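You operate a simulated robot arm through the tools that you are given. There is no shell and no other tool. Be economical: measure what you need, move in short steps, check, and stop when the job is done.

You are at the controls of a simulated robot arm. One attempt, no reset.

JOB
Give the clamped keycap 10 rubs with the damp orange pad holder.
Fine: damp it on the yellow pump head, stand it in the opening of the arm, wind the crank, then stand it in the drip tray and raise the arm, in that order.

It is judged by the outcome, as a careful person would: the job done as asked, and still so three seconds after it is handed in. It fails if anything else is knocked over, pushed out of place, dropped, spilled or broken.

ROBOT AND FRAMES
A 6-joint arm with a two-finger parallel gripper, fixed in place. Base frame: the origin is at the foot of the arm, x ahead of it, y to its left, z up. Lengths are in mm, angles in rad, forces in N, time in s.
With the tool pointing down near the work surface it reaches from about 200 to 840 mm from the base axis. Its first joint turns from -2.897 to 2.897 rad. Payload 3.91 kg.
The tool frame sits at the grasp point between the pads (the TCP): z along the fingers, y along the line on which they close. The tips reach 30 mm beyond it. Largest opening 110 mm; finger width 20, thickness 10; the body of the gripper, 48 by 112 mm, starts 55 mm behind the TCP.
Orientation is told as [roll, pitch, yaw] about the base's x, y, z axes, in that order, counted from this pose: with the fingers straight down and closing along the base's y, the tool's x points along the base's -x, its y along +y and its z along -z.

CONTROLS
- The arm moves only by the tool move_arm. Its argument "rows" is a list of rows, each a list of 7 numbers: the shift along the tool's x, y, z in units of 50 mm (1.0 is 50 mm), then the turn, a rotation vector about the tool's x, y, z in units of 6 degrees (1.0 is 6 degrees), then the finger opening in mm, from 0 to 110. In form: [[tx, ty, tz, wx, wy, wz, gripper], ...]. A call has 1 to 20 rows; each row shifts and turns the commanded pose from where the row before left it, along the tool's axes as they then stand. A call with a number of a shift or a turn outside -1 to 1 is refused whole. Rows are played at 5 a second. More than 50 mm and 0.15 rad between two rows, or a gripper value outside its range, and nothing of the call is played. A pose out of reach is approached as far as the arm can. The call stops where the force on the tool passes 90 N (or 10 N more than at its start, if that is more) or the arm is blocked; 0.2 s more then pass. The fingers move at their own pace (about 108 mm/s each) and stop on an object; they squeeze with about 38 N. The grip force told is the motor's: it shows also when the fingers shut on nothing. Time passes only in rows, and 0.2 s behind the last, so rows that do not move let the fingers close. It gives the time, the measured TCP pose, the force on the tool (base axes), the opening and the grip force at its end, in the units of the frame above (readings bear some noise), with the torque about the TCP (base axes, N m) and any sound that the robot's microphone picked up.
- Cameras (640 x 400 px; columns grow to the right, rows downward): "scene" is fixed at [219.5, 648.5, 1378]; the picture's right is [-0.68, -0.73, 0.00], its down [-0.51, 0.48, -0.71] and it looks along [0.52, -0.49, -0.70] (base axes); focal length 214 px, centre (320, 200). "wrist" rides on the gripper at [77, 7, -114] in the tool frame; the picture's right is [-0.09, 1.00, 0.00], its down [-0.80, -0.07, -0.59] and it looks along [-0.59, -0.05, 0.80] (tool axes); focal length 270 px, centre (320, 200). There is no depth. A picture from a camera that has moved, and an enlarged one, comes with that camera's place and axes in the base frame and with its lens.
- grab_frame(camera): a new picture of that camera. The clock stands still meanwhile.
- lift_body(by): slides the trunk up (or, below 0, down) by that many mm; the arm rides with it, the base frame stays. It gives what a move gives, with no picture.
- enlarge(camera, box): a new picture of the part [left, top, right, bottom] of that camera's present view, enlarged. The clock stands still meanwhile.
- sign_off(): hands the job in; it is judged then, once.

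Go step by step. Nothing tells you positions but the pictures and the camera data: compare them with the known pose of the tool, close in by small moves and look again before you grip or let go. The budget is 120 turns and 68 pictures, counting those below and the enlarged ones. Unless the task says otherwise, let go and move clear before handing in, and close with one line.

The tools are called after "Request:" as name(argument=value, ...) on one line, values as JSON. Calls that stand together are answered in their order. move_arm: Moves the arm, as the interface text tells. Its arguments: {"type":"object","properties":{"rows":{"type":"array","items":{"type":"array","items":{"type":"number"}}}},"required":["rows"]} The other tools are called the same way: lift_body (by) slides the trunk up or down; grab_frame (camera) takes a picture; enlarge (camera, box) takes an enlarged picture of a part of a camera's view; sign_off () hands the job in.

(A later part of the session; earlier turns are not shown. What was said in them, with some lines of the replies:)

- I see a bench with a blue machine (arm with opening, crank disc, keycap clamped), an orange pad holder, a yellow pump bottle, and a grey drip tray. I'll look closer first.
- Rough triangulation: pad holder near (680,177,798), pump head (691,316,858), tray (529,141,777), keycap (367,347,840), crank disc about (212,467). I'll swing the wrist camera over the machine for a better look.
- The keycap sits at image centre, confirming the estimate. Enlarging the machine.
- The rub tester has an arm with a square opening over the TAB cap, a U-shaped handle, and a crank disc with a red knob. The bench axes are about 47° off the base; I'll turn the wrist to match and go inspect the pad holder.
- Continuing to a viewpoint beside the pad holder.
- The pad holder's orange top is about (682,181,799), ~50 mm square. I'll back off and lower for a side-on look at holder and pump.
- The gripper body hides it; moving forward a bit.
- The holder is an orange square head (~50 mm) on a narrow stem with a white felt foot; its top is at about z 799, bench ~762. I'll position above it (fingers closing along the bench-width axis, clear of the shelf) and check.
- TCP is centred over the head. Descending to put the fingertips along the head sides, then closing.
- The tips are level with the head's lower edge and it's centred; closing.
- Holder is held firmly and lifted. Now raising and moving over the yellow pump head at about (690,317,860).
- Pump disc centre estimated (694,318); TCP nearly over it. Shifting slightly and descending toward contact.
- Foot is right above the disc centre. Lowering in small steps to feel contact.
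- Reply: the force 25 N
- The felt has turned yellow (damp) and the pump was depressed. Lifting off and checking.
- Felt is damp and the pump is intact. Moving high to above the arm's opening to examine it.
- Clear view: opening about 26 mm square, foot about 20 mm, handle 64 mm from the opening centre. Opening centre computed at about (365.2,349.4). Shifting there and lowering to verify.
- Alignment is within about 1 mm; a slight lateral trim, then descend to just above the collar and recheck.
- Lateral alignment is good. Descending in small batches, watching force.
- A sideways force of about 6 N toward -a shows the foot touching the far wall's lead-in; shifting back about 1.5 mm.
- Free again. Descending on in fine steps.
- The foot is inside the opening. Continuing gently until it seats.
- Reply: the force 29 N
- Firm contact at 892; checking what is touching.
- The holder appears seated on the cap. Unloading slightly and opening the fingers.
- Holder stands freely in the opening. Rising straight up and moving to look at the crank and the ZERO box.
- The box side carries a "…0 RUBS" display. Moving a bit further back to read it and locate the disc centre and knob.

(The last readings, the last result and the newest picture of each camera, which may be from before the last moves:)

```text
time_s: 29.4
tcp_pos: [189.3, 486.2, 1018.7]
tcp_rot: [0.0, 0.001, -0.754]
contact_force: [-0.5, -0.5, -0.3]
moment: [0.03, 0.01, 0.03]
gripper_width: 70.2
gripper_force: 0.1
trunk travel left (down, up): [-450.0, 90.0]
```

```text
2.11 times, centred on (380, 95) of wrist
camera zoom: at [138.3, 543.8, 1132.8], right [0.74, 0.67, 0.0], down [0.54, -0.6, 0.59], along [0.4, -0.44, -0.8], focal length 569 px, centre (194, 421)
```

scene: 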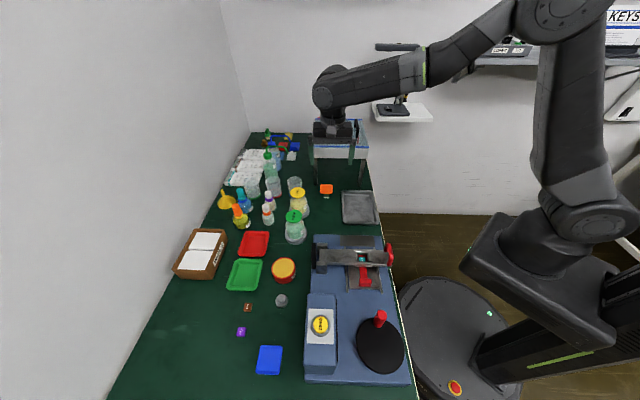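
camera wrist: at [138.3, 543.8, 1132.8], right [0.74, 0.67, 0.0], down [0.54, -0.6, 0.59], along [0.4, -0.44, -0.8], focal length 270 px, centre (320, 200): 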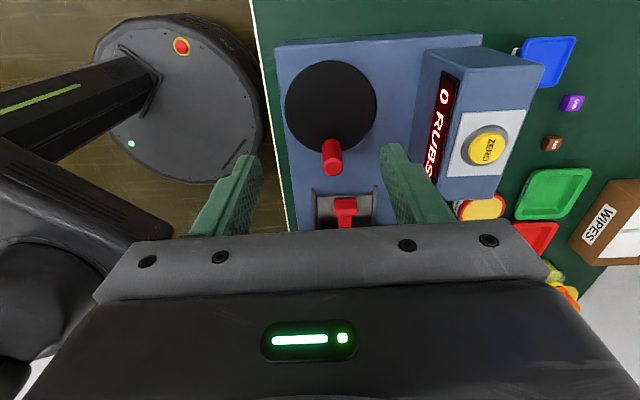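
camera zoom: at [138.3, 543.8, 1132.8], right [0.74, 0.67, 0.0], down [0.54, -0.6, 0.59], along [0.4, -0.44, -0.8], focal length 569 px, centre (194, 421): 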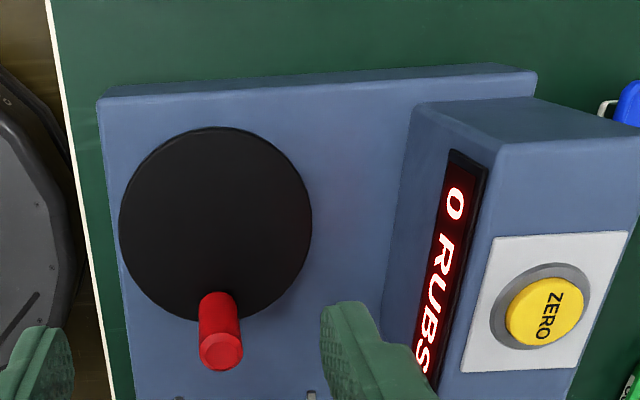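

Counter reads 0 RUBS; the disc centre is near (215,472) and the knob near (248,439) with about a 45 mm crank radius. Moving over the knob to measure better.

Request:
move_arm(rows=[[-0.75, 0.055, 0.3, 0, 0, 0, 70], [-0.75, 0.055, 0.3, 0, 0, 0, 70], [0, 0, 0.56, 0, 0, 0, 70], [0, 0, 0, 0, 0, 0, 70]])

Request:
grab_frame(camera="wrist")

```text
time_s: 30.4
tcp_pos: [249.0, 437.8, 960.0]
tcp_rot: [-0.001, 0.001, -0.751]
contact_force: [-0.2, 0.3, -0.5]
moment: [-0.02, 0.0, -0.02]
gripper_width: 70.3
gripper_force: 0.1
trunk travel left (down, up): [-450.0, 90.0]
```

```text
26 pictures are left
camera wrist: at [197.7, 496.1, 1074.4], right [0.74, 0.67, 0.0], down [0.54, -0.6, 0.59], along [0.4, -0.44, -0.8], focal length 270 px, centre (320, 200)
```

wrist: 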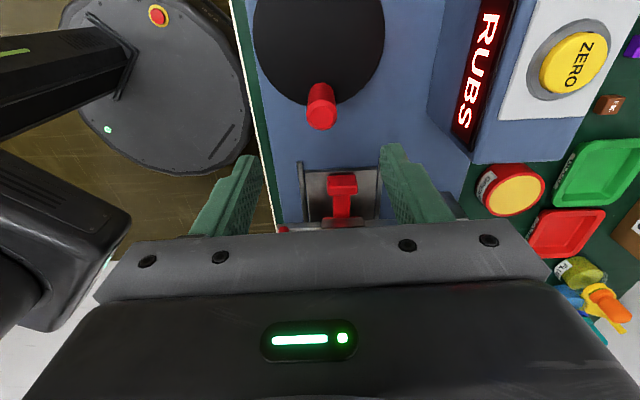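

Knob nearly under TCP. Lowering with fingers straddling for a finer look.

Request:
move_arm(rows=[[0.03, 0.035, 0.6, 0, 0, 0, 70], [0, 0, 0.6, 0, 0, 0, 70], [0, 0, 0, 0, 0, 0, 70]])

Request:
grab_frame(camera="wrist")

Request:
enlarge(camera="scene", box=[330, 260, 430, 390])

```text
time_s: 31.2
tcp_pos: [249.3, 441.7, 899.5]
tcp_rot: [0.0, 0.0, -0.753]
contact_force: [0.8, 0.3, 1.0]
moment: [0.04, -0.01, -0.02]
gripper_width: 70.0
gripper_force: 0.0
trunk travel left (down, up): [-450.0, 90.0]
```

```text
25 pictures are left
camera wrist: at [197.5, 499.4, 1014.5], right [0.74, 0.67, 0.0], down [0.54, -0.6, 0.59], along [0.4, -0.44, -0.8], focal length 270 px, centre (320, 200)
```

wrist: 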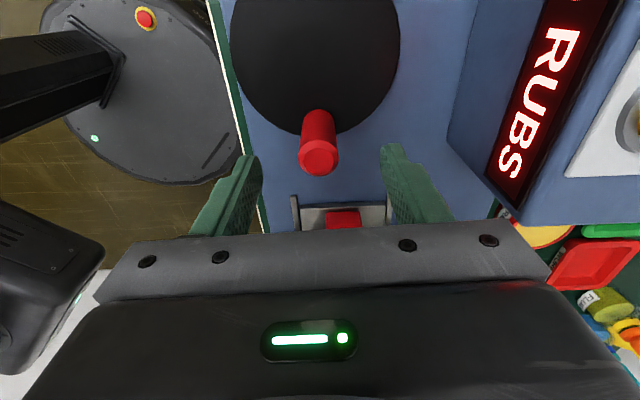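

```text
3.08 times, centred on (380, 325) of scene
camera zoom: at [219.5, 648.5, 1378.0], right [-0.68, -0.73, 0.0], down [-0.51, 0.48, -0.71], along [0.52, -0.49, -0.7], focal length 660 px, centre (135, -185)
```

zoom: 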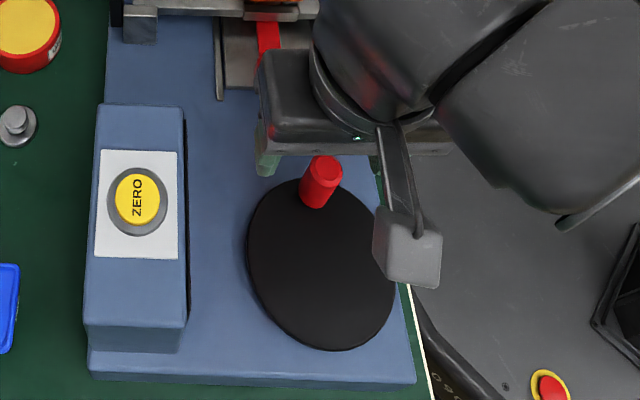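

Knob top is at about (245.8,444.3,874), disc top about 820, centre about (216,474), crank radius about 42. Centring, descending and gripping the knob.

Request:
move_arm(rows=[[0.087, -0.01, 0.0, 0, 0, 0, 60], [0, 0, 0.4, 0, 0, 0, 60], [0, 0, 0.4, 0, 0, 0, 60], [0, 0, 0, 0, 0, 0, 60]])

Request:
grab_frame(camera="wrist")

```text
time_s: 32.2
tcp_pos: [245.6, 443.1, 862.3]
tcp_rot: [0.004, 0.001, -0.751]
contact_force: [0.6, -0.4, 20.1]
moment: [-0.36, 0.59, 0.0]
gripper_width: 60.2
gripper_force: 0.1
trunk travel left (down, up): [-450.0, 90.0]
```

```text
23 pictures are left
camera wrist: at [193.7, 500.8, 976.3], right [0.74, 0.67, 0.0], down [0.54, -0.6, 0.59], along [0.4, -0.44, -0.81], focal length 270 px, centre (320, 200)
```

wrist: 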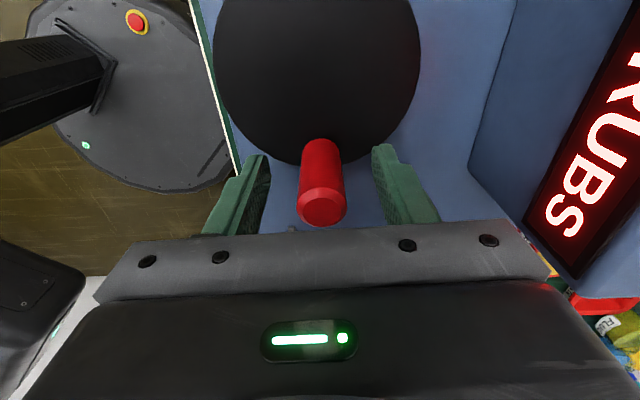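

One fingertip is resting on the disc rim (disc top is ~832). Raising 7 mm, trimming position, then closing on the knob.

Request:
move_arm(rows=[[0, 0, -0.16, 0, 0, 0, 60], [0.05, 0.03, 0, 0, 0, 0, 60], [0, 0, 0, 0, 0, 0, 60]])

Request:
move_arm(rows=[[0, 0, 0, 0, 0, 0, 12], [0, 0, 0, 0, 0, 0, 12], [0, 0, 0, 0, 0, 0, 12]])

Request:
enlarge(camera="wrist", box=[220, 80, 420, 230])

```text
time_s: 33.0
tcp_pos: [245.3, 446.8, 869.8]
tcp_rot: [0.001, 0.0, -0.752]
contact_force: [-0.4, -0.1, 0.0]
moment: [0.0, -0.02, 0.02]
gripper_width: 59.9
gripper_force: 0.1
trunk travel left (down, up): [-450.0, 90.0]
```

```text
time_s: 33.8
tcp_pos: [243.6, 445.2, 868.3]
tcp_rot: [0.0, 0.0, -0.751]
contact_force: [1.6, -1.0, -1.2]
moment: [-0.16, -0.15, 0.01]
gripper_width: 20.8
gripper_force: 45.4
trunk travel left (down, up): [-450.0, 90.0]
```

```text
2.67 times, centred on (320, 155) of wrist
camera zoom: at [193.4, 504.1, 982.2], right [0.74, 0.67, 0.0], down [0.54, -0.6, 0.59], along [0.4, -0.44, -0.8], focal length 721 px, centre (320, 320)
```

zoom: 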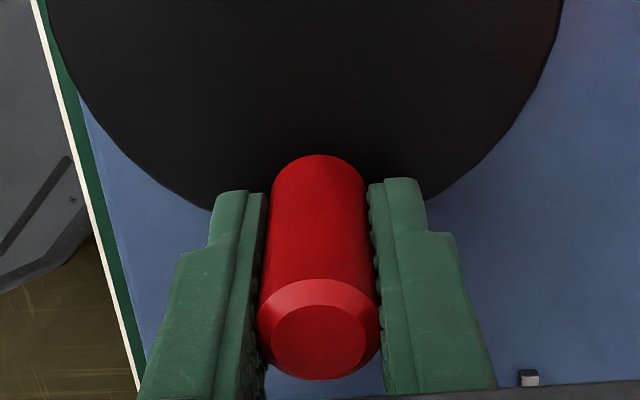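

Knob gripped (20.8 mm). Testing with a small 36° clockwise arc at 40 mm radius to check forces.

Request:
move_arm(rows=[[0.0392, -0.2472, 0, 0, 0, 0, 12], [0.1136, -0.223, 0, 0, 0, 0, 12], [0, 0, 0, 0, 0, 0, 12]])

Request:
enlarge(camera="scene", box=[300, 220, 430, 390])

```text
time_s: 34.6
tcp_pos: [223.7, 434.5, 867.5]
tcp_rot: [0.0, 0.001, -0.752]
contact_force: [-0.8, -1.3, -3.8]
moment: [0.12, -0.06, 0.01]
gripper_width: 20.6
gripper_force: 44.9
trunk travel left (down, up): [-450.0, 90.0]
```

```text
2.35 times, centred on (365, 305) of scene
camera zoom: at [219.5, 648.5, 1378.0], right [-0.68, -0.73, 0.0], down [-0.51, 0.48, -0.71], along [0.52, -0.49, -0.7], focal length 505 px, centre (214, -47)
```

zoom: 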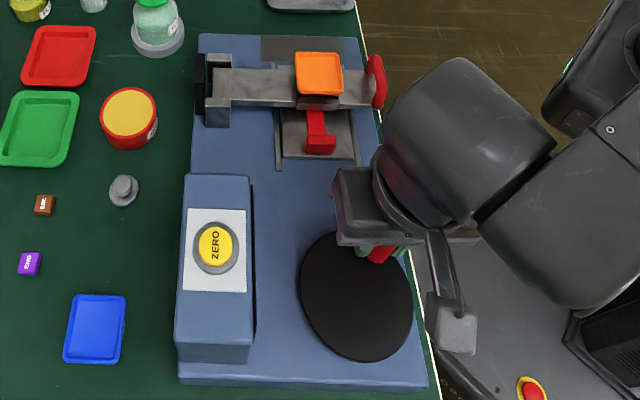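

Moves freely with low force. Continuing to 180° and checking.

Request:
move_arm(rows=[[0.177, -0.177, 0, 0, 0, 0, 12], [0.223, -0.1136, 0, 0, 0, 0, 12], [0.2472, -0.0392, 0, 0, 0, 0, 12], [0, 0, 0, 0, 0, 0, 12]])

Request:
move_arm(rows=[[0.2472, 0.0392, 0, 0, 0, 0, 12], [0.223, 0.1136, 0, 0, 0, 0, 12], [0.177, 0.177, 0, 0, 0, 0, 12], [0.1136, 0.223, 0, 0, 0, 0, 12], [0.0392, 0.2472, 0, 0, 0, 0, 12], [0, 0, 0, 0, 0, 0, 12]])

Request:
grab_frame(camera="wrist")

```text
time_s: 35.6
tcp_pos: [188.5, 445.0, 867.2]
tcp_rot: [0.0, -0.001, -0.75]
contact_force: [2.0, 2.6, -5.4]
moment: [-0.05, -0.26, 0.02]
gripper_width: 20.7
gripper_force: 44.9
trunk travel left (down, up): [-450.0, 90.0]
```

```text
time_s: 37.0
tcp_pos: [186.2, 500.9, 867.1]
tcp_rot: [-0.002, 0.0, -0.752]
contact_force: [1.9, -0.9, -8.9]
moment: [0.27, -0.15, -0.02]
gripper_width: 20.5
gripper_force: 45.6
trunk travel left (down, up): [-450.0, 90.0]
```

```text
20 pictures are left
camera wrist: at [135.2, 559.1, 982.2], right [0.74, 0.67, 0.0], down [0.54, -0.6, 0.6], along [0.4, -0.44, -0.8], focal length 270 px, centre (320, 200)
```

wrist: 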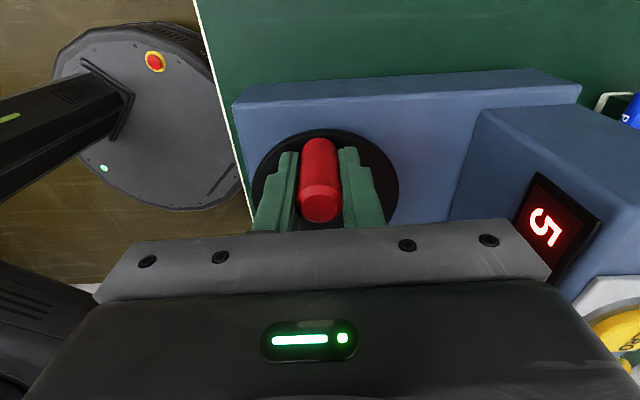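

Counter already reads 5 after half a turn, so 10 rubs per turn. Continuing carefully to 342°, then checking.

Request:
move_arm(rows=[[-0.0392, 0.2472, 0, 0, 0, 0, 12], [-0.1136, 0.223, 0, 0, 0, 0, 12], [-0.177, 0.177, 0, 0, 0, 0, 12], [-0.223, 0.1136, 0, 0, 0, 0, 12], [-0.2472, 0.0392, 0, 0, 0, 0, 12], [0, 0, 0, 0, 0, 0, 12]])

Request:
move_arm(rows=[[-0.2472, -0.0392, 0, 0, 0, 0, 12], [-0.223, -0.1136, 0, 0, 0, 0, 12], [-0.177, -0.177, 0, 0, 0, 0, 12], [-0.1136, -0.223, 0, 0, 0, 0, 12], [0, 0, 0, 0, 0, 0, 12]])

Request:
grab_frame(camera="wrist")

```text
time_s: 38.4
tcp_pos: [243.7, 503.3, 869.3]
tcp_rot: [0.001, -0.001, -0.75]
contact_force: [-0.3, -1.0, -7.6]
moment: [-0.38, -0.47, -0.02]
gripper_width: 21.1
gripper_force: 45.1
trunk travel left (down, up): [-450.0, 90.0]
```

```text
time_s: 39.6
tcp_pos: [251.1, 456.0, 868.5]
tcp_rot: [-0.001, 0.0, -0.752]
contact_force: [0.6, -1.3, 8.3]
moment: [-0.39, 0.07, -0.01]
gripper_width: 20.5
gripper_force: 45.1
trunk travel left (down, up): [-450.0, 90.0]
```

```text
19 pictures are left
camera wrist: at [200.4, 514.0, 982.3], right [0.74, 0.67, 0.0], down [0.54, -0.6, 0.59], along [0.4, -0.44, -0.8], focal length 270 px, centre (320, 200)
```

wrist: 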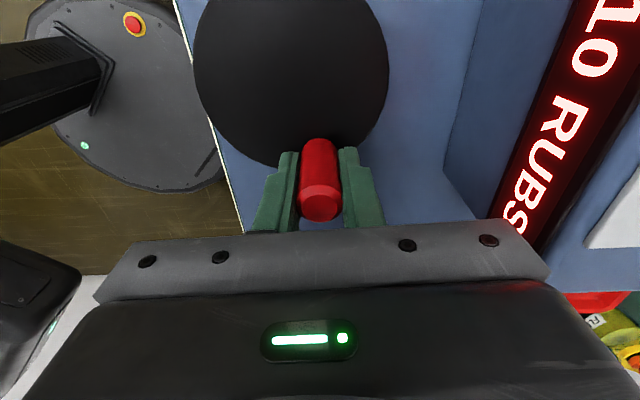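

Counter shows 10 RUBS. I'll nudge ~6° forward to be off any threshold, check, then release.

Request:
move_arm(rows=[[-0.0217, -0.0809, 0, 0, 0, 0, 12], [0, 0, 0, 0, 0, 0, 12], [0, 0, 0, 0, 0, 0, 40], [0, 0, 0, 0, 0, 0, 40], [0, 0, -0.5, 0, 0, 0, 40], [0, 0, -0.9, 0, 0, 0, 50], [0, 0, -0.9, 0, 0, 0, 50]])

Request:
grab_frame(camera="wrist")

Request:
enlarge(camera="scene", box=[300, 220, 430, 390])

```text
time_s: 41.2
tcp_pos: [249.8, 453.9, 982.5]
tcp_rot: [0.001, 0.001, -0.752]
contact_force: [0.9, -0.2, -0.5]
moment: [-0.01, 0.0, 0.03]
gripper_width: 50.0
gripper_force: 0.0
trunk travel left (down, up): [-450.0, 90.0]
```

```text
18 pictures are left
camera wrist: at [197.8, 510.4, 1097.0], right [0.74, 0.67, 0.0], down [0.54, -0.6, 0.59], along [0.4, -0.44, -0.8], focal length 270 px, centre (320, 200)
```

wrist: 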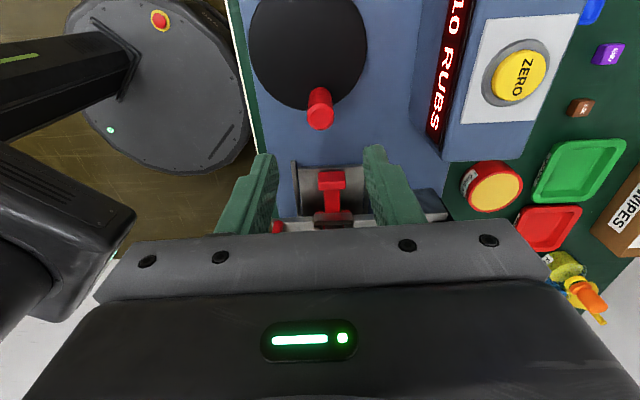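

```text
2.35 times, centred on (365, 305) of scene
camera zoom: at [219.5, 648.5, 1378.0], right [-0.68, -0.73, 0.0], down [-0.51, 0.48, -0.71], along [0.52, -0.49, -0.7], focal length 505 px, centre (214, -47)
```

zoom: 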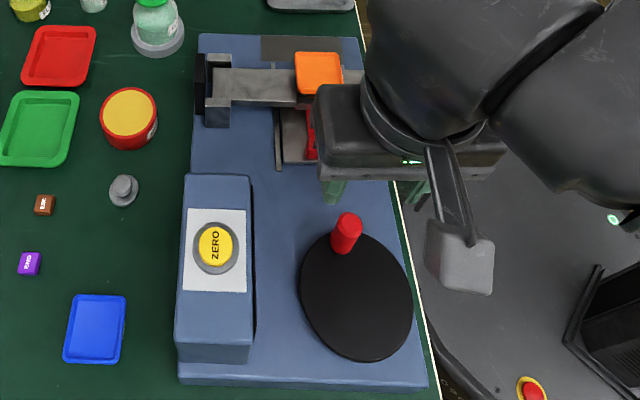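

10 RUBS still shown and the crank is released. Going back above the holder with open fingers.

Request:
move_arm(rows=[[-0.772, 0.011, 0, 0, 0, 0, 70], [-0.772, 0.011, 0, 0, 0, 0, 70], [-0.772, 0.011, 0, 0, 0, 0, 70], [-0.772, 0.011, 0, 0, 0, 0, 70], [0, 0, 0.5, 0, 0, 0, 70], [0, 0, 0.5, 0, 0, 0, 70], [0, 0, 0, 0, 0, 0, 70]])

Request:
enlarge(camera="wrist", box=[220, 80, 420, 230])

```text
time_s: 42.8
tcp_pos: [363.8, 348.6, 932.7]
tcp_rot: [0.0, 0.0, -0.75]
contact_force: [0.0, -0.5, -0.5]
moment: [0.0, 0.01, 0.01]
gripper_width: 69.9
gripper_force: 0.1
trunk travel left (down, up): [-450.0, 90.0]
```

```text
2.67 times, centred on (320, 155) of wrist
camera zoom: at [312.6, 406.3, 1046.7], right [0.74, 0.67, 0.0], down [0.54, -0.6, 0.59], along [0.4, -0.44, -0.8], focal length 721 px, centre (320, 320)
```

zoom: 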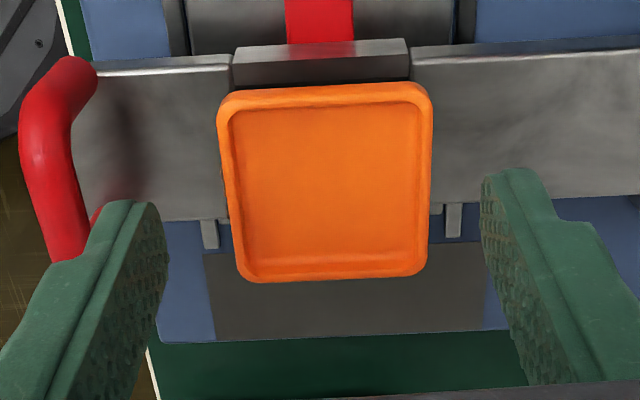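

Holder is undisturbed. Descending and gripping it again.

Request:
move_arm(rows=[[0, 0, 0.4, 0, 0, 0, 70], [0, 0, 0.38, 0, 0, 0, 70], [0, 0, 0, 0, 0, 0, 70]])

Request:
move_arm(rows=[[0, 0, 0, 0, 0, 0, 40], [0, 0, 0, 0, 0, 0, 40], [0, 0, 0, 0, 0, 0, 40]])

Request:
move_arm(rows=[[0, 0, -0.1, 0, 0, 0, 40], [0, 0, -0.2, 0, 0, 0, 40], [0, 0, -0.3, 0, 0, 0, 40], [0, 0, -0.6, 0, 0, 0, 40]])

Request:
grab_frame(camera="wrist")

```text
time_s: 43.6
tcp_pos: [363.9, 348.6, 894.3]
tcp_rot: [-0.001, 0.0, -0.754]
contact_force: [-0.1, -0.7, -0.6]
moment: [-0.04, 0.03, 0.0]
gripper_width: 69.8
gripper_force: 0.0
trunk travel left (down, up): [-450.0, 90.0]
```

```text
time_s: 44.4
tcp_pos: [363.3, 347.8, 893.8]
tcp_rot: [0.001, 0.001, -0.751]
contact_force: [-0.5, 0.2, -0.7]
moment: [0.05, 0.03, 0.01]
gripper_width: 51.3
gripper_force: 38.2
trunk travel left (down, up): [-450.0, 90.0]
```

```text
time_s: 45.4
tcp_pos: [363.4, 347.2, 953.7]
tcp_rot: [0.0, 0.002, -0.753]
contact_force: [-0.1, -0.4, -1.0]
moment: [0.01, -0.03, 0.02]
gripper_width: 51.3
gripper_force: 38.2
trunk travel left (down, up): [-450.0, 90.0]
```

```text
15 pictures are left
camera wrist: at [312.6, 406.1, 1068.3], right [0.74, 0.67, 0.0], down [0.54, -0.6, 0.59], along [0.4, -0.44, -0.8], focal length 270 px, centre (320, 200)
```

wrist: 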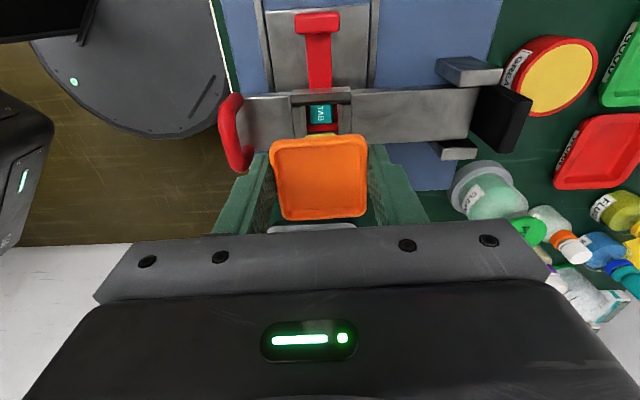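

Holder lifted cleanly. Moving above the drip tray centre, about (545,141).

Request:
move_arm(rows=[[-0.781, -0.076, 0, 0, 0, 0, 40], [-0.781, -0.076, 0, 0, 0, 0, 40], [-0.781, -0.076, 0, 0, 0, 0, 40], [-0.781, -0.076, 0, 0, 0, 0, 40], [-0.781, -0.076, 0, 0, 0, 0, 40], [-0.781, -0.076, 0, 0, 0, 0, 40], [-0.781, -0.076, 0, 0, 0, 0, 40], [0, 0, 0.8, 0, 0, 0, 40]])

Request:
grab_frame(camera="wrist")

Request:
enlarge(camera="scene", box=[300, 140, 400, 240])

```text
time_s: 47.2
tcp_pos: [546.5, 143.6, 912.8]
tcp_rot: [0.001, 0.0, -0.751]
contact_force: [0.4, 0.0, -0.4]
moment: [0.0, 0.01, -0.04]
gripper_width: 51.7
gripper_force: 38.2
trunk travel left (down, up): [-450.0, 90.0]
```

```text
14 pictures are left
camera wrist: at [495.6, 200.1, 1027.1], right [0.74, 0.67, 0.0], down [0.54, -0.6, 0.59], along [0.4, -0.44, -0.8], focal length 270 px, centre (320, 200)
```

wrist: 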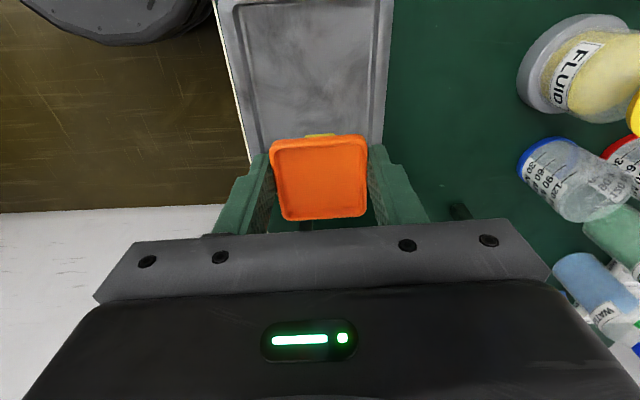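

```text
4.00 times, centred on (350, 190) of scene
camera zoom: at [219.5, 648.5, 1378.0], right [-0.68, -0.73, 0.0], down [-0.51, 0.48, -0.71], along [0.52, -0.49, -0.7], focal length 858 px, centre (200, 240)
```

zoom: 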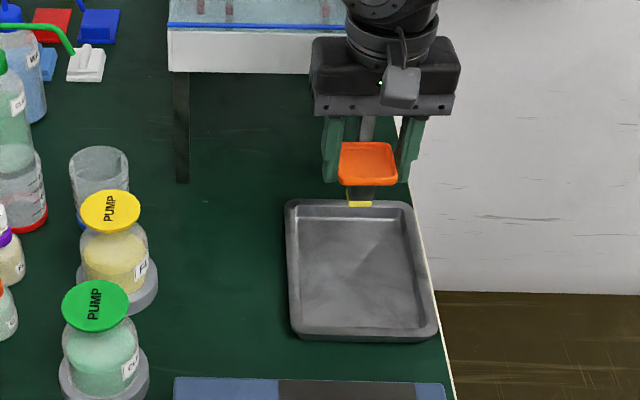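

Shifting ~9 mm toward the tray's centreline, then lowering close to the floor of the tray.

Request:
move_arm(rows=[[0, -0.18, 0.2, 0, 0, 0, 40], [0, 0, 0.5, 0, 0, 0, 40], [0, 0, 0.5, 0, 0, 0, 40], [0, 0, 0.3, 0, 0, 0, 40], [0, 0, 0, 0, 0, 0, 40]])

Request:
enlarge(camera="scene", box=[320, 150, 400, 240])

```text
time_s: 48.4
tcp_pos: [539.5, 136.8, 838.8]
tcp_rot: [-0.001, 0.0, -0.752]
contact_force: [0.4, -0.5, -0.9]
moment: [-0.03, 0.0, -0.01]
gripper_width: 51.4
gripper_force: 37.9
trunk travel left (down, up): [-450.0, 90.0]
```

```text
4.44 times, centred on (360, 195) of scene
camera zoom: at [219.5, 648.5, 1378.0], right [-0.68, -0.73, 0.0], down [-0.51, 0.48, -0.71], along [0.52, -0.49, -0.7], focal length 953 px, centre (142, 222)
```

zoom: 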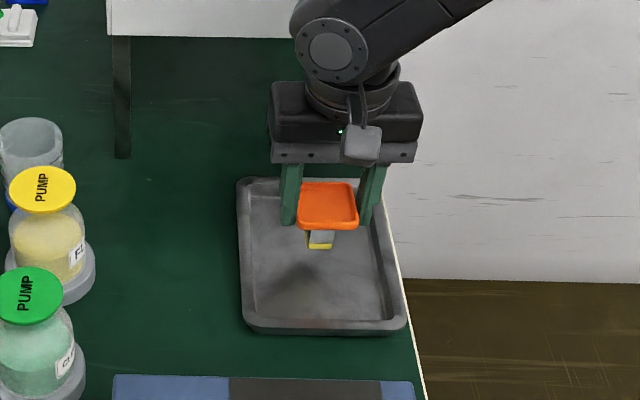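

Well centred over the tray. Lowering gently to contact.

Request:
move_arm(rows=[[0, 0, 0.12, 0, 0, 0, 40], [0, 0, 0.08, 0, 0, 0, 40], [0, 0, 0.06, 0, 0, 0, 40], [0, 0, 0, 0, 0, 0, 40]])

```text
time_s: 49.4
tcp_pos: [540.0, 136.6, 826.6]
tcp_rot: [-0.001, -0.002, -0.752]
contact_force: [0.0, -0.5, -1.8]
moment: [0.02, -0.04, -0.03]
gripper_width: 51.3
gripper_force: 37.6
trunk travel left (down, up): [-450.0, 90.0]
```

Request:
move_arm(rows=[[0, 0, 0.05, 0, 0, 0, 40], [0, 0, 0.05, 0, 0, 0, 40], [0, 0, 0, 0, 0, 0, 40]])

```text
time_s: 50.2
tcp_pos: [539.0, 136.7, 821.9]
tcp_rot: [0.0, -0.001, -0.753]
contact_force: [0.5, 0.0, -1.0]
moment: [0.03, 0.03, -0.02]
gripper_width: 51.3
gripper_force: 38.7
trunk travel left (down, up): [-450.0, 90.0]
```

Request:
move_arm(rows=[[0, 0, 0.04, 0, 0, 0, 40], [0, 0, 0.04, 0, 0, 0, 40], [0, 0, 0, 0, 0, 0, 40]])

```text
time_s: 51.0
tcp_pos: [538.5, 135.9, 816.3]
tcp_rot: [0.001, -0.001, -0.752]
contact_force: [0.1, 0.1, -0.7]
moment: [0.03, 0.03, 0.0]
gripper_width: 51.5
gripper_force: 38.2
trunk travel left (down, up): [-450.0, 90.0]
```

Request:
move_arm(rows=[[0, 0, 0.03, 0, 0, 0, 40], [0, 0, 0.03, 0, 0, 0, 40], [0, 0, 0, 0, 0, 0, 40]])

```text
time_s: 51.8
tcp_pos: [539.4, 136.3, 814.8]
tcp_rot: [0.002, -0.002, -0.751]
contact_force: [0.9, -0.4, 8.6]
moment: [-0.07, 0.0, 0.0]
gripper_width: 51.7
gripper_force: 37.8
trunk travel left (down, up): [-450.0, 90.0]
```

Contact with the tray floor (8.6 N). Releasing and lifting straight up.

Request:
move_arm(rows=[[0, 0, 0, 0, 0, 0, 66], [0, 0, 0, 0, 0, 0, 66], [0, 0, -0.4, 0, 0, 0, 66], [0, 0, -0.9, 0, 0, 0, 66], [0, 0, -0.9, 0, 0, 0, 66]])

Request:
enlarge(camera="scene", box=[310, 150, 410, 290])

```text
time_s: 53.0
tcp_pos: [540.1, 135.2, 922.7]
tcp_rot: [0.0, 0.002, -0.753]
contact_force: [-0.2, 0.1, -0.1]
moment: [0.02, 0.02, 0.01]
gripper_width: 66.1
gripper_force: 0.0
trunk travel left (down, up): [-450.0, 90.0]
```

```text
2.86 times, centred on (360, 220) of scene
camera zoom: at [219.5, 648.5, 1378.0], right [-0.68, -0.73, 0.0], down [-0.51, 0.48, -0.71], along [0.52, -0.49, -0.7], focal length 613 px, centre (206, 143)
```

zoom: 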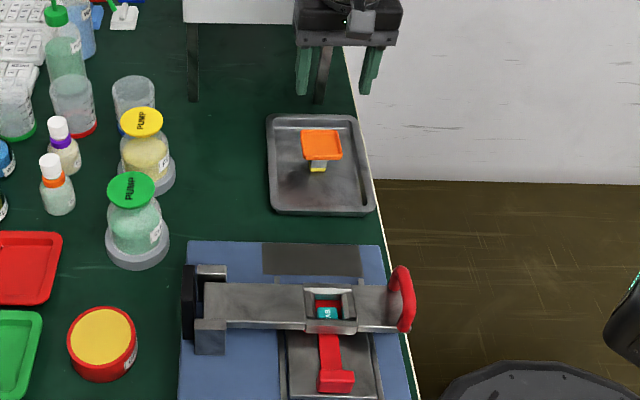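

The holder stands in the drip tray. Next: the arm's red U handle (bar about (320,302,880)); the hinge is ~184 mm away. Moving above the handle.

Request:
move_arm(rows=[[0.783, -0.08, -0.163, 0, 0, 0, 50], [0.783, -0.08, -0.163, 0, 0, 0, 50], [0.783, -0.08, -0.163, 0, 0, 0, 50], [0.783, -0.08, -0.163, 0, 0, 0, 50], [0.783, -0.08, -0.163, 0, 0, 0, 50], [0.783, -0.08, -0.163, 0, 0, 0, 50], [0.783, -0.08, -0.163, 0, 0, 0, 50], [0, 0, 0, 0, 0, 0, 50]])

Request:
grab_frame(camera="wrist")

```text
time_s: 54.8
tcp_pos: [321.4, 301.3, 981.8]
tcp_rot: [-0.001, 0.001, -0.752]
contact_force: [-0.8, 0.4, -0.2]
moment: [-0.03, 0.0, 0.0]
gripper_width: 50.1
gripper_force: 0.1
trunk travel left (down, up): [-450.0, 90.0]
```

```text
10 pictures are left
camera wrist: at [269.0, 359.3, 1095.8], right [0.74, 0.67, 0.0], down [0.54, -0.6, 0.59], along [0.4, -0.44, -0.8], focal length 270 px, centre (320, 200)
```

wrist: 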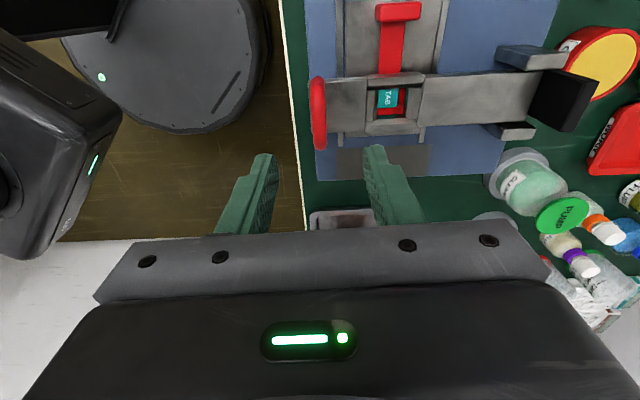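

Handle lies directly beneath, between the fingers. Lowering to just around the bar and checking.

Request:
move_arm(rows=[[0, -0.025, 0.5, 0, 0, 0, 50], [0, 0, 0.6, 0, 0, 0, 50], [0, 0, 0.45, 0, 0, 0, 50], [0, 0, 0, 0, 0, 0, 50]])

Request:
enlarge(camera="wrist", box=[220, 90, 420, 230])

```text
time_s: 55.8
tcp_pos: [320.4, 302.4, 903.6]
tcp_rot: [-0.001, 0.0, -0.751]
contact_force: [-0.3, -0.2, -0.1]
moment: [0.02, 0.01, -0.04]
gripper_width: 49.9
gripper_force: 0.0
trunk travel left (down, up): [-450.0, 90.0]
```

```text
2.86 times, centred on (320, 160) of wrist
camera zoom: at [268.3, 359.1, 1017.7], right [0.74, 0.67, 0.0], down [0.54, -0.6, 0.59], along [0.4, -0.44, -0.8], focal length 772 px, centre (320, 314)
```

zoom: 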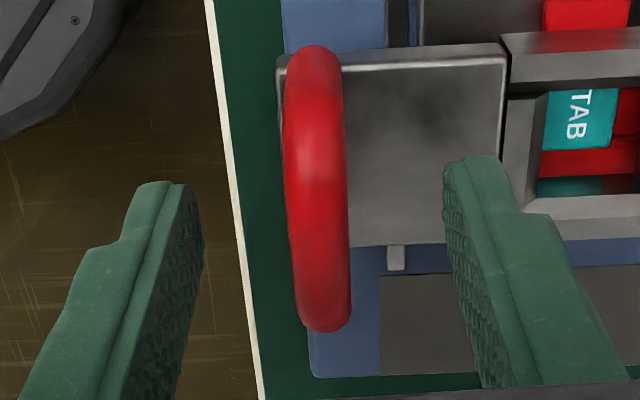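

Bar is centred between the fingertips. Lowering ~10 mm and closing.

Request:
move_arm(rows=[[0, 0, 0.08, 0, 0, 0, 50], [0, 0, 0.08, 0, 0, 0, 50], [0, 0, 0.06, 0, 0, 0, 50], [0, 0, 0, 0, 0, 0, 50]])

Request:
move_arm(rows=[[0, 0, 0, 0, 0, 0, 4], [0, 0, 0, 0, 0, 0, 4], [0, 0, 0, 0, 0, 0, 4]])

```text
time_s: 56.8
tcp_pos: [319.3, 301.9, 893.3]
tcp_rot: [0.0, 0.0, -0.752]
contact_force: [-0.3, -0.6, -0.7]
moment: [0.0, -0.01, 0.0]
gripper_width: 50.2
gripper_force: 0.0
trunk travel left (down, up): [-450.0, 90.0]
```

```text
time_s: 57.6
tcp_pos: [319.1, 300.9, 892.7]
tcp_rot: [0.001, 0.0, -0.752]
contact_force: [-1.2, -0.8, -0.5]
moment: [-0.17, -0.03, -0.97]
gripper_width: 11.9
gripper_force: 45.0
trunk travel left (down, up): [-450.0, 90.0]
```

Handle gripped. Raising along the hinge arc, first 15°, checking forces.

Request:
move_arm(rows=[[0, 0.054, -0.319, 0, 0, 0, 4], [0, 0.0815, -0.313, 0, 0, 0, 4], [0, 0.1085, -0.3047, 0, 0, 0, 4], [0, 0, 0, 0, 0, 0, 4]])

Request:
enlarge(camera="scene", box=[300, 200, 420, 300])

```text
time_s: 58.6
tcp_pos: [328.8, 311.2, 939.2]
tcp_rot: [0.0, -0.001, -0.752]
contact_force: [8.8, 1.4, -4.6]
moment: [-0.09, -0.17, -0.94]
gripper_width: 12.2
gripper_force: 45.3
trunk travel left (down, up): [-450.0, 90.0]
```

```text
4.00 times, centred on (360, 250) of scene
camera zoom: at [219.5, 648.5, 1378.0], right [-0.68, -0.73, 0.0], down [-0.51, 0.48, -0.71], along [0.52, -0.49, -0.7], focal length 858 px, centre (160, 0)
```

zoom: 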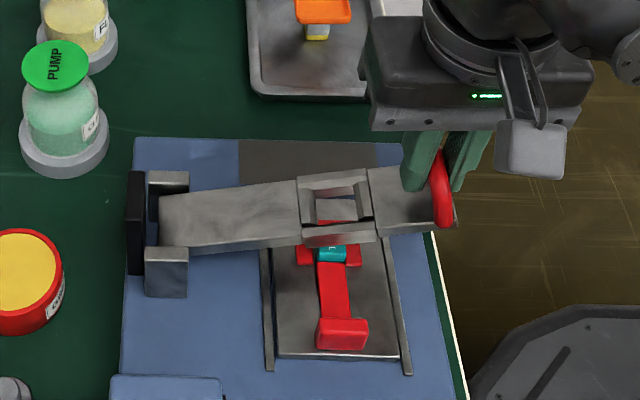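

Arm is rising; forces small. Continuing with slight inward correction.

Request:
move_arm(rows=[[-0.015, 0.155, -0.294, 0, 0, 0, 4], [0, 0.1598, -0.2813, 0, 0, 0, 4], [0, 0.1837, -0.2663, 0, 0, 0, 4], [0, 0, 0, 0, 0, 0, 4]])

```text
time_s: 59.6
tcp_pos: [348.4, 328.5, 981.8]
tcp_rot: [-0.002, -0.001, -0.752]
contact_force: [9.8, 5.6, -10.4]
moment: [-0.55, -0.52, -0.91]
gripper_width: 12.3
gripper_force: 44.9
trunk travel left (down, up): [-450.0, 90.0]
```

Slightly outside the true radius; adjusting inward ~2 mm and continuing.

Request:
move_arm(rows=[[-0.01, 0.235, -0.225, 0, 0, 0, 4], [0, 0.225, -0.225, 0, 0, 0, 4], [0, 0.245, -0.206, 0, 0, 0, 4], [0, 0, 0, 0, 0, 0, 4]])

```text
time_s: 60.6
tcp_pos: [371.9, 353.4, 1014.1]
tcp_rot: [-0.003, 0.0, -0.752]
contact_force: [5.9, -2.4, -7.3]
moment: [-0.68, -0.57, -0.95]
gripper_width: 12.5
gripper_force: 45.2
trunk travel left (down, up): [-450.0, 90.0]
```

Forces good. Continuing.

Request:
move_arm(rows=[[-0.02, 0.262, -0.18, 0, 0, 0, 4], [0, 0.2746, -0.159, 0, 0, 0, 4], [0, 0.2877, -0.135, 0, 0, 0, 4], [0, 0, 0, 0, 0, 0, 4]])

Request:
enlarge(camera="scene", box=[290, 170, 430, 300])

```text
time_s: 61.6
tcp_pos: [400.0, 382.8, 1039.0]
tcp_rot: [0.001, 0.001, -0.751]
contact_force: [8.2, -5.9, -6.3]
moment: [-0.59, -0.48, -0.93]
gripper_width: 12.5
gripper_force: 44.7
trunk travel left (down, up): [-450.0, 90.0]
```

```text
3.08 times, centred on (360, 235) of scene
camera zoom: at [219.5, 648.5, 1378.0], right [-0.68, -0.73, 0.0], down [-0.51, 0.48, -0.71], along [0.52, -0.49, -0.7], focal length 660 px, centre (197, 92)
```

zoom: 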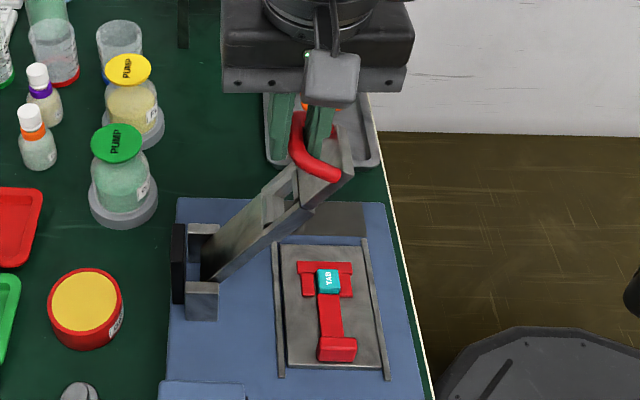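

About 60° up. Continuing to 75°.

Request:
move_arm(rows=[[-0.03, 0.298, -0.108, 0, 0, 0, 4], [-0.02, 0.307, -0.083, 0, 0, 0, 4], [0, 0.3132, -0.056, 0, 0, 0, 4], [0, 0, 0, 0, 0, 0, 4]])

```text
time_s: 62.6
tcp_pos: [432.7, 416.3, 1051.3]
tcp_rot: [0.001, 0.0, -0.753]
contact_force: [3.3, -2.3, -6.3]
moment: [-0.17, -0.2, -0.84]
gripper_width: 12.9
gripper_force: 45.1
trunk travel left (down, up): [-450.0, 90.0]
```

Request:
move_arm(rows=[[-0.01, 0.317, -0.03, 0, 0, 0, 4], [0, 0.3184, -0.002, 0, 0, 0, 4], [0, 0, 0, 0, 0, 0, 4]])

Request:
enlarge(camera="scene", box=[270, 140, 410, 300])

```text
time_s: 63.4
tcp_pos: [455.6, 438.1, 1052.9]
tcp_rot: [0.001, 0.0, -0.751]
contact_force: [2.8, -3.1, -1.5]
moment: [-0.34, -0.37, -0.85]
gripper_width: 12.7
gripper_force: 44.8
trunk travel left (down, up): [-450.0, 90.0]
```

```text
2.50 times, centred on (340, 220) of scene
camera zoom: at [219.5, 648.5, 1378.0], right [-0.68, -0.73, 0.0], down [-0.51, 0.48, -0.71], along [0.52, -0.49, -0.7], focal length 536 px, centre (270, 150)
```

zoom: 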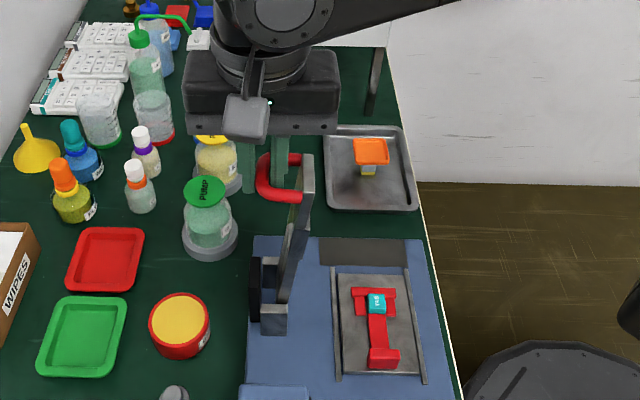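

Near vertical. Stepping past vertical towards its stop, watching the force.

Request:
move_arm(rows=[[0, 0.3174, 0.0255, 0, 0, 0, 4], [0, 0.157, 0.022, 0, 0, 0, 4], [0, 0, 0, 0, 0, 0, 4]])

```text
time_s: 64.2
tcp_pos: [471.6, 454.0, 1048.7]
tcp_rot: [-0.001, -0.001, -0.753]
contact_force: [5.1, -6.1, -5.0]
moment: [-0.43, -0.38, -0.84]
gripper_width: 13.0
gripper_force: 44.9
trunk travel left (down, up): [-450.0, 90.0]
```

Request:
move_arm(rows=[[0, 0.157, 0.027, 0, 0, 0, 4], [0, 0.157, 0.035, 0, 0, 0, 4], [0, 0, 0, 0, 0, 0, 4]])

```text
time_s: 65.0
tcp_pos: [481.6, 465.9, 1046.1]
tcp_rot: [-0.001, 0.002, -0.752]
contact_force: [8.2, -11.6, -7.3]
moment: [-0.61, -0.51, -0.82]
gripper_width: 12.9
gripper_force: 45.1
trunk travel left (down, up): [-450.0, 90.0]
```

Request:
move_arm(rows=[[-0.03, 0.155, 0.045, 0, 0, 0, 4], [0, 0.153, 0.05, 0, 0, 0, 4], [0, 0, 0, 0, 0, 0, 4]])

Request:
enlarge(camera="scene", box=[290, 170, 370, 290])

```text
time_s: 65.8
tcp_pos: [485.2, 466.4, 1044.5]
tcp_rot: [-0.015, 0.0, -0.751]
contact_force: [-49.2, -60.2, 1.9]
moment: [0.01, 1.74, -0.69]
gripper_width: 12.9
gripper_force: 45.2
trunk travel left (down, up): [-450.0, 90.0]
```

```text
3.33 times, centred on (330, 230) of scene
camera zoom: at [219.5, 648.5, 1378.0], right [-0.68, -0.73, 0.0], down [-0.51, 0.48, -0.71], along [0.52, -0.49, -0.7], focal length 715 px, centre (287, 100)
```

zoom: 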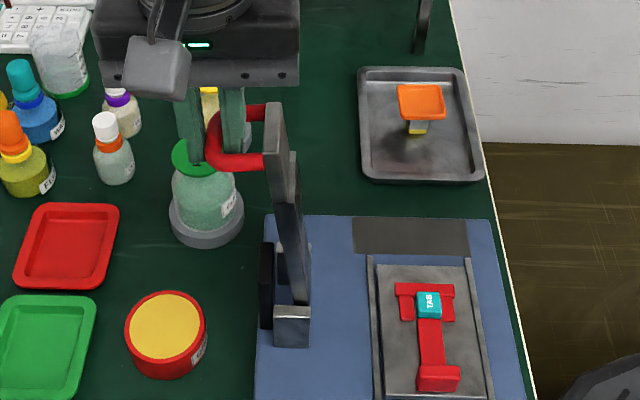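

The arm reached its stop just past vertical. Unloading, then opening slightly (inner finger has limited room).

Request:
move_arm(rows=[[0, -0.15, -0.03, 0, 0, 0, 4], [0, 0, 0, 0, 0, 0, 4]])

```text
time_s: 66.4
tcp_pos: [483.8, 466.6, 1044.9]
tcp_rot: [-0.005, -0.002, -0.752]
contact_force: [-29.6, -38.5, -5.0]
moment: [-0.38, 0.68, -0.77]
gripper_width: 12.7
gripper_force: 44.5
trunk travel left (down, up): [-450.0, 90.0]
```

Request:
move_arm(rows=[[0, -0.15, -0.02, 0, 0, 0, 4], [0, 0, 0, 0, 0, 0, 4]])

```text
time_s: 67.0
tcp_pos: [482.8, 466.2, 1046.2]
tcp_rot: [0.004, -0.001, -0.752]
contact_force: [-2.6, -11.4, -4.3]
moment: [-1.04, -0.86, -0.78]
gripper_width: 12.9
gripper_force: 45.1
trunk travel left (down, up): [-450.0, 90.0]
```

Almost unloaded and still against the stop. Opening slightly.

Request:
move_arm(rows=[[0, 0, 0, 0, 0, 0, 17], [0, 0, 0, 0, 0, 0, 19], [0, 0, 0, 0, 0, 0, 19]])

Request:
enlarge(camera="scene", box=[290, 170, 370, 290])

```text
time_s: 67.8
tcp_pos: [482.4, 466.9, 1043.8]
tcp_rot: [-0.002, 0.0, -0.749]
contact_force: [-0.6, 0.3, 0.3]
moment: [-0.02, 0.01, 0.0]
gripper_width: 19.0
gripper_force: 0.1
trunk travel left (down, up): [-450.0, 90.0]
```

```text
3.33 times, centred on (330, 230) of scene
camera zoom: at [219.5, 648.5, 1378.0], right [-0.68, -0.73, 0.0], down [-0.51, 0.48, -0.71], along [0.52, -0.49, -0.7], focal length 715 px, centre (287, 100)
```

zoom: 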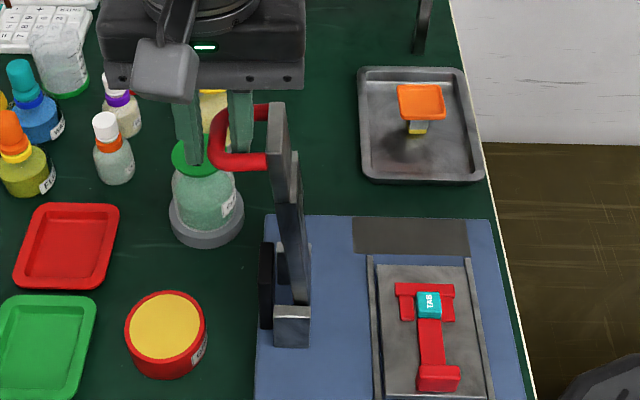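

No contact now; the arm stays up. Lifting straight off and moving clear.

Request:
move_arm(rows=[[0, 0, -0.3, 0, 0, 0, 19], [0, 0, -0.5, 0, 0, 0, 19], [0, 0, -0.7, 0, 0, 0, 19], [0, 0, -0.7, 0, 0, 0, 19], [-0.8, 0, 0, 0, 0, 0, 19], [-0.8, 0, 0, 0, 0, 0, 19], [0, 0, 0, 0, 0, 0, 19], [0, 0, 0, 0, 0, 0, 19], [0, 0, 0, 0, 0, 0, 19]])

Request:
grab_frame(camera="scene")

```text
time_s: 69.8
tcp_pos: [540.7, 411.3, 1154.0]
tcp_rot: [0.001, 0.0, -0.752]
contact_force: [-1.5, -0.1, 0.8]
moment: [0.03, 0.04, 0.03]
gripper_width: 19.1
gripper_force: 0.0
trunk travel left (down, up): [-450.0, 90.0]
```

```text
3 pictures are left
```

scene: 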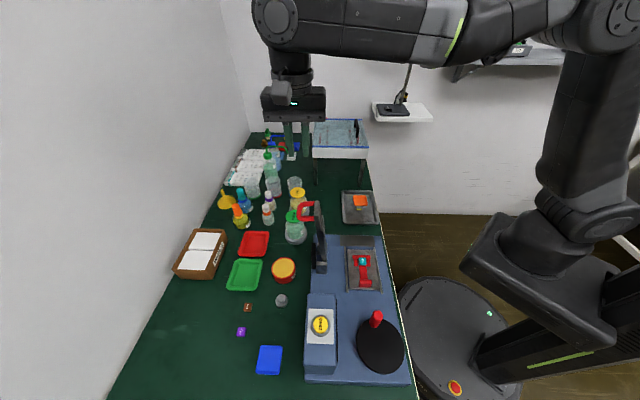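

The arm stands raised, the holder is in the drip tray, the counter last read 10 RUBS, and nothing else has moved; handing in.

Request:
sign_off()

```text
The job is handed in.
```

The TAB keycap got its 10 rubs with the damp orange pad holder, which now stands in the drip tray with the tester's arm raised; the counter read 10 RUBS when I let go of the crank, and nothing else was knocked or moved in the last picture.
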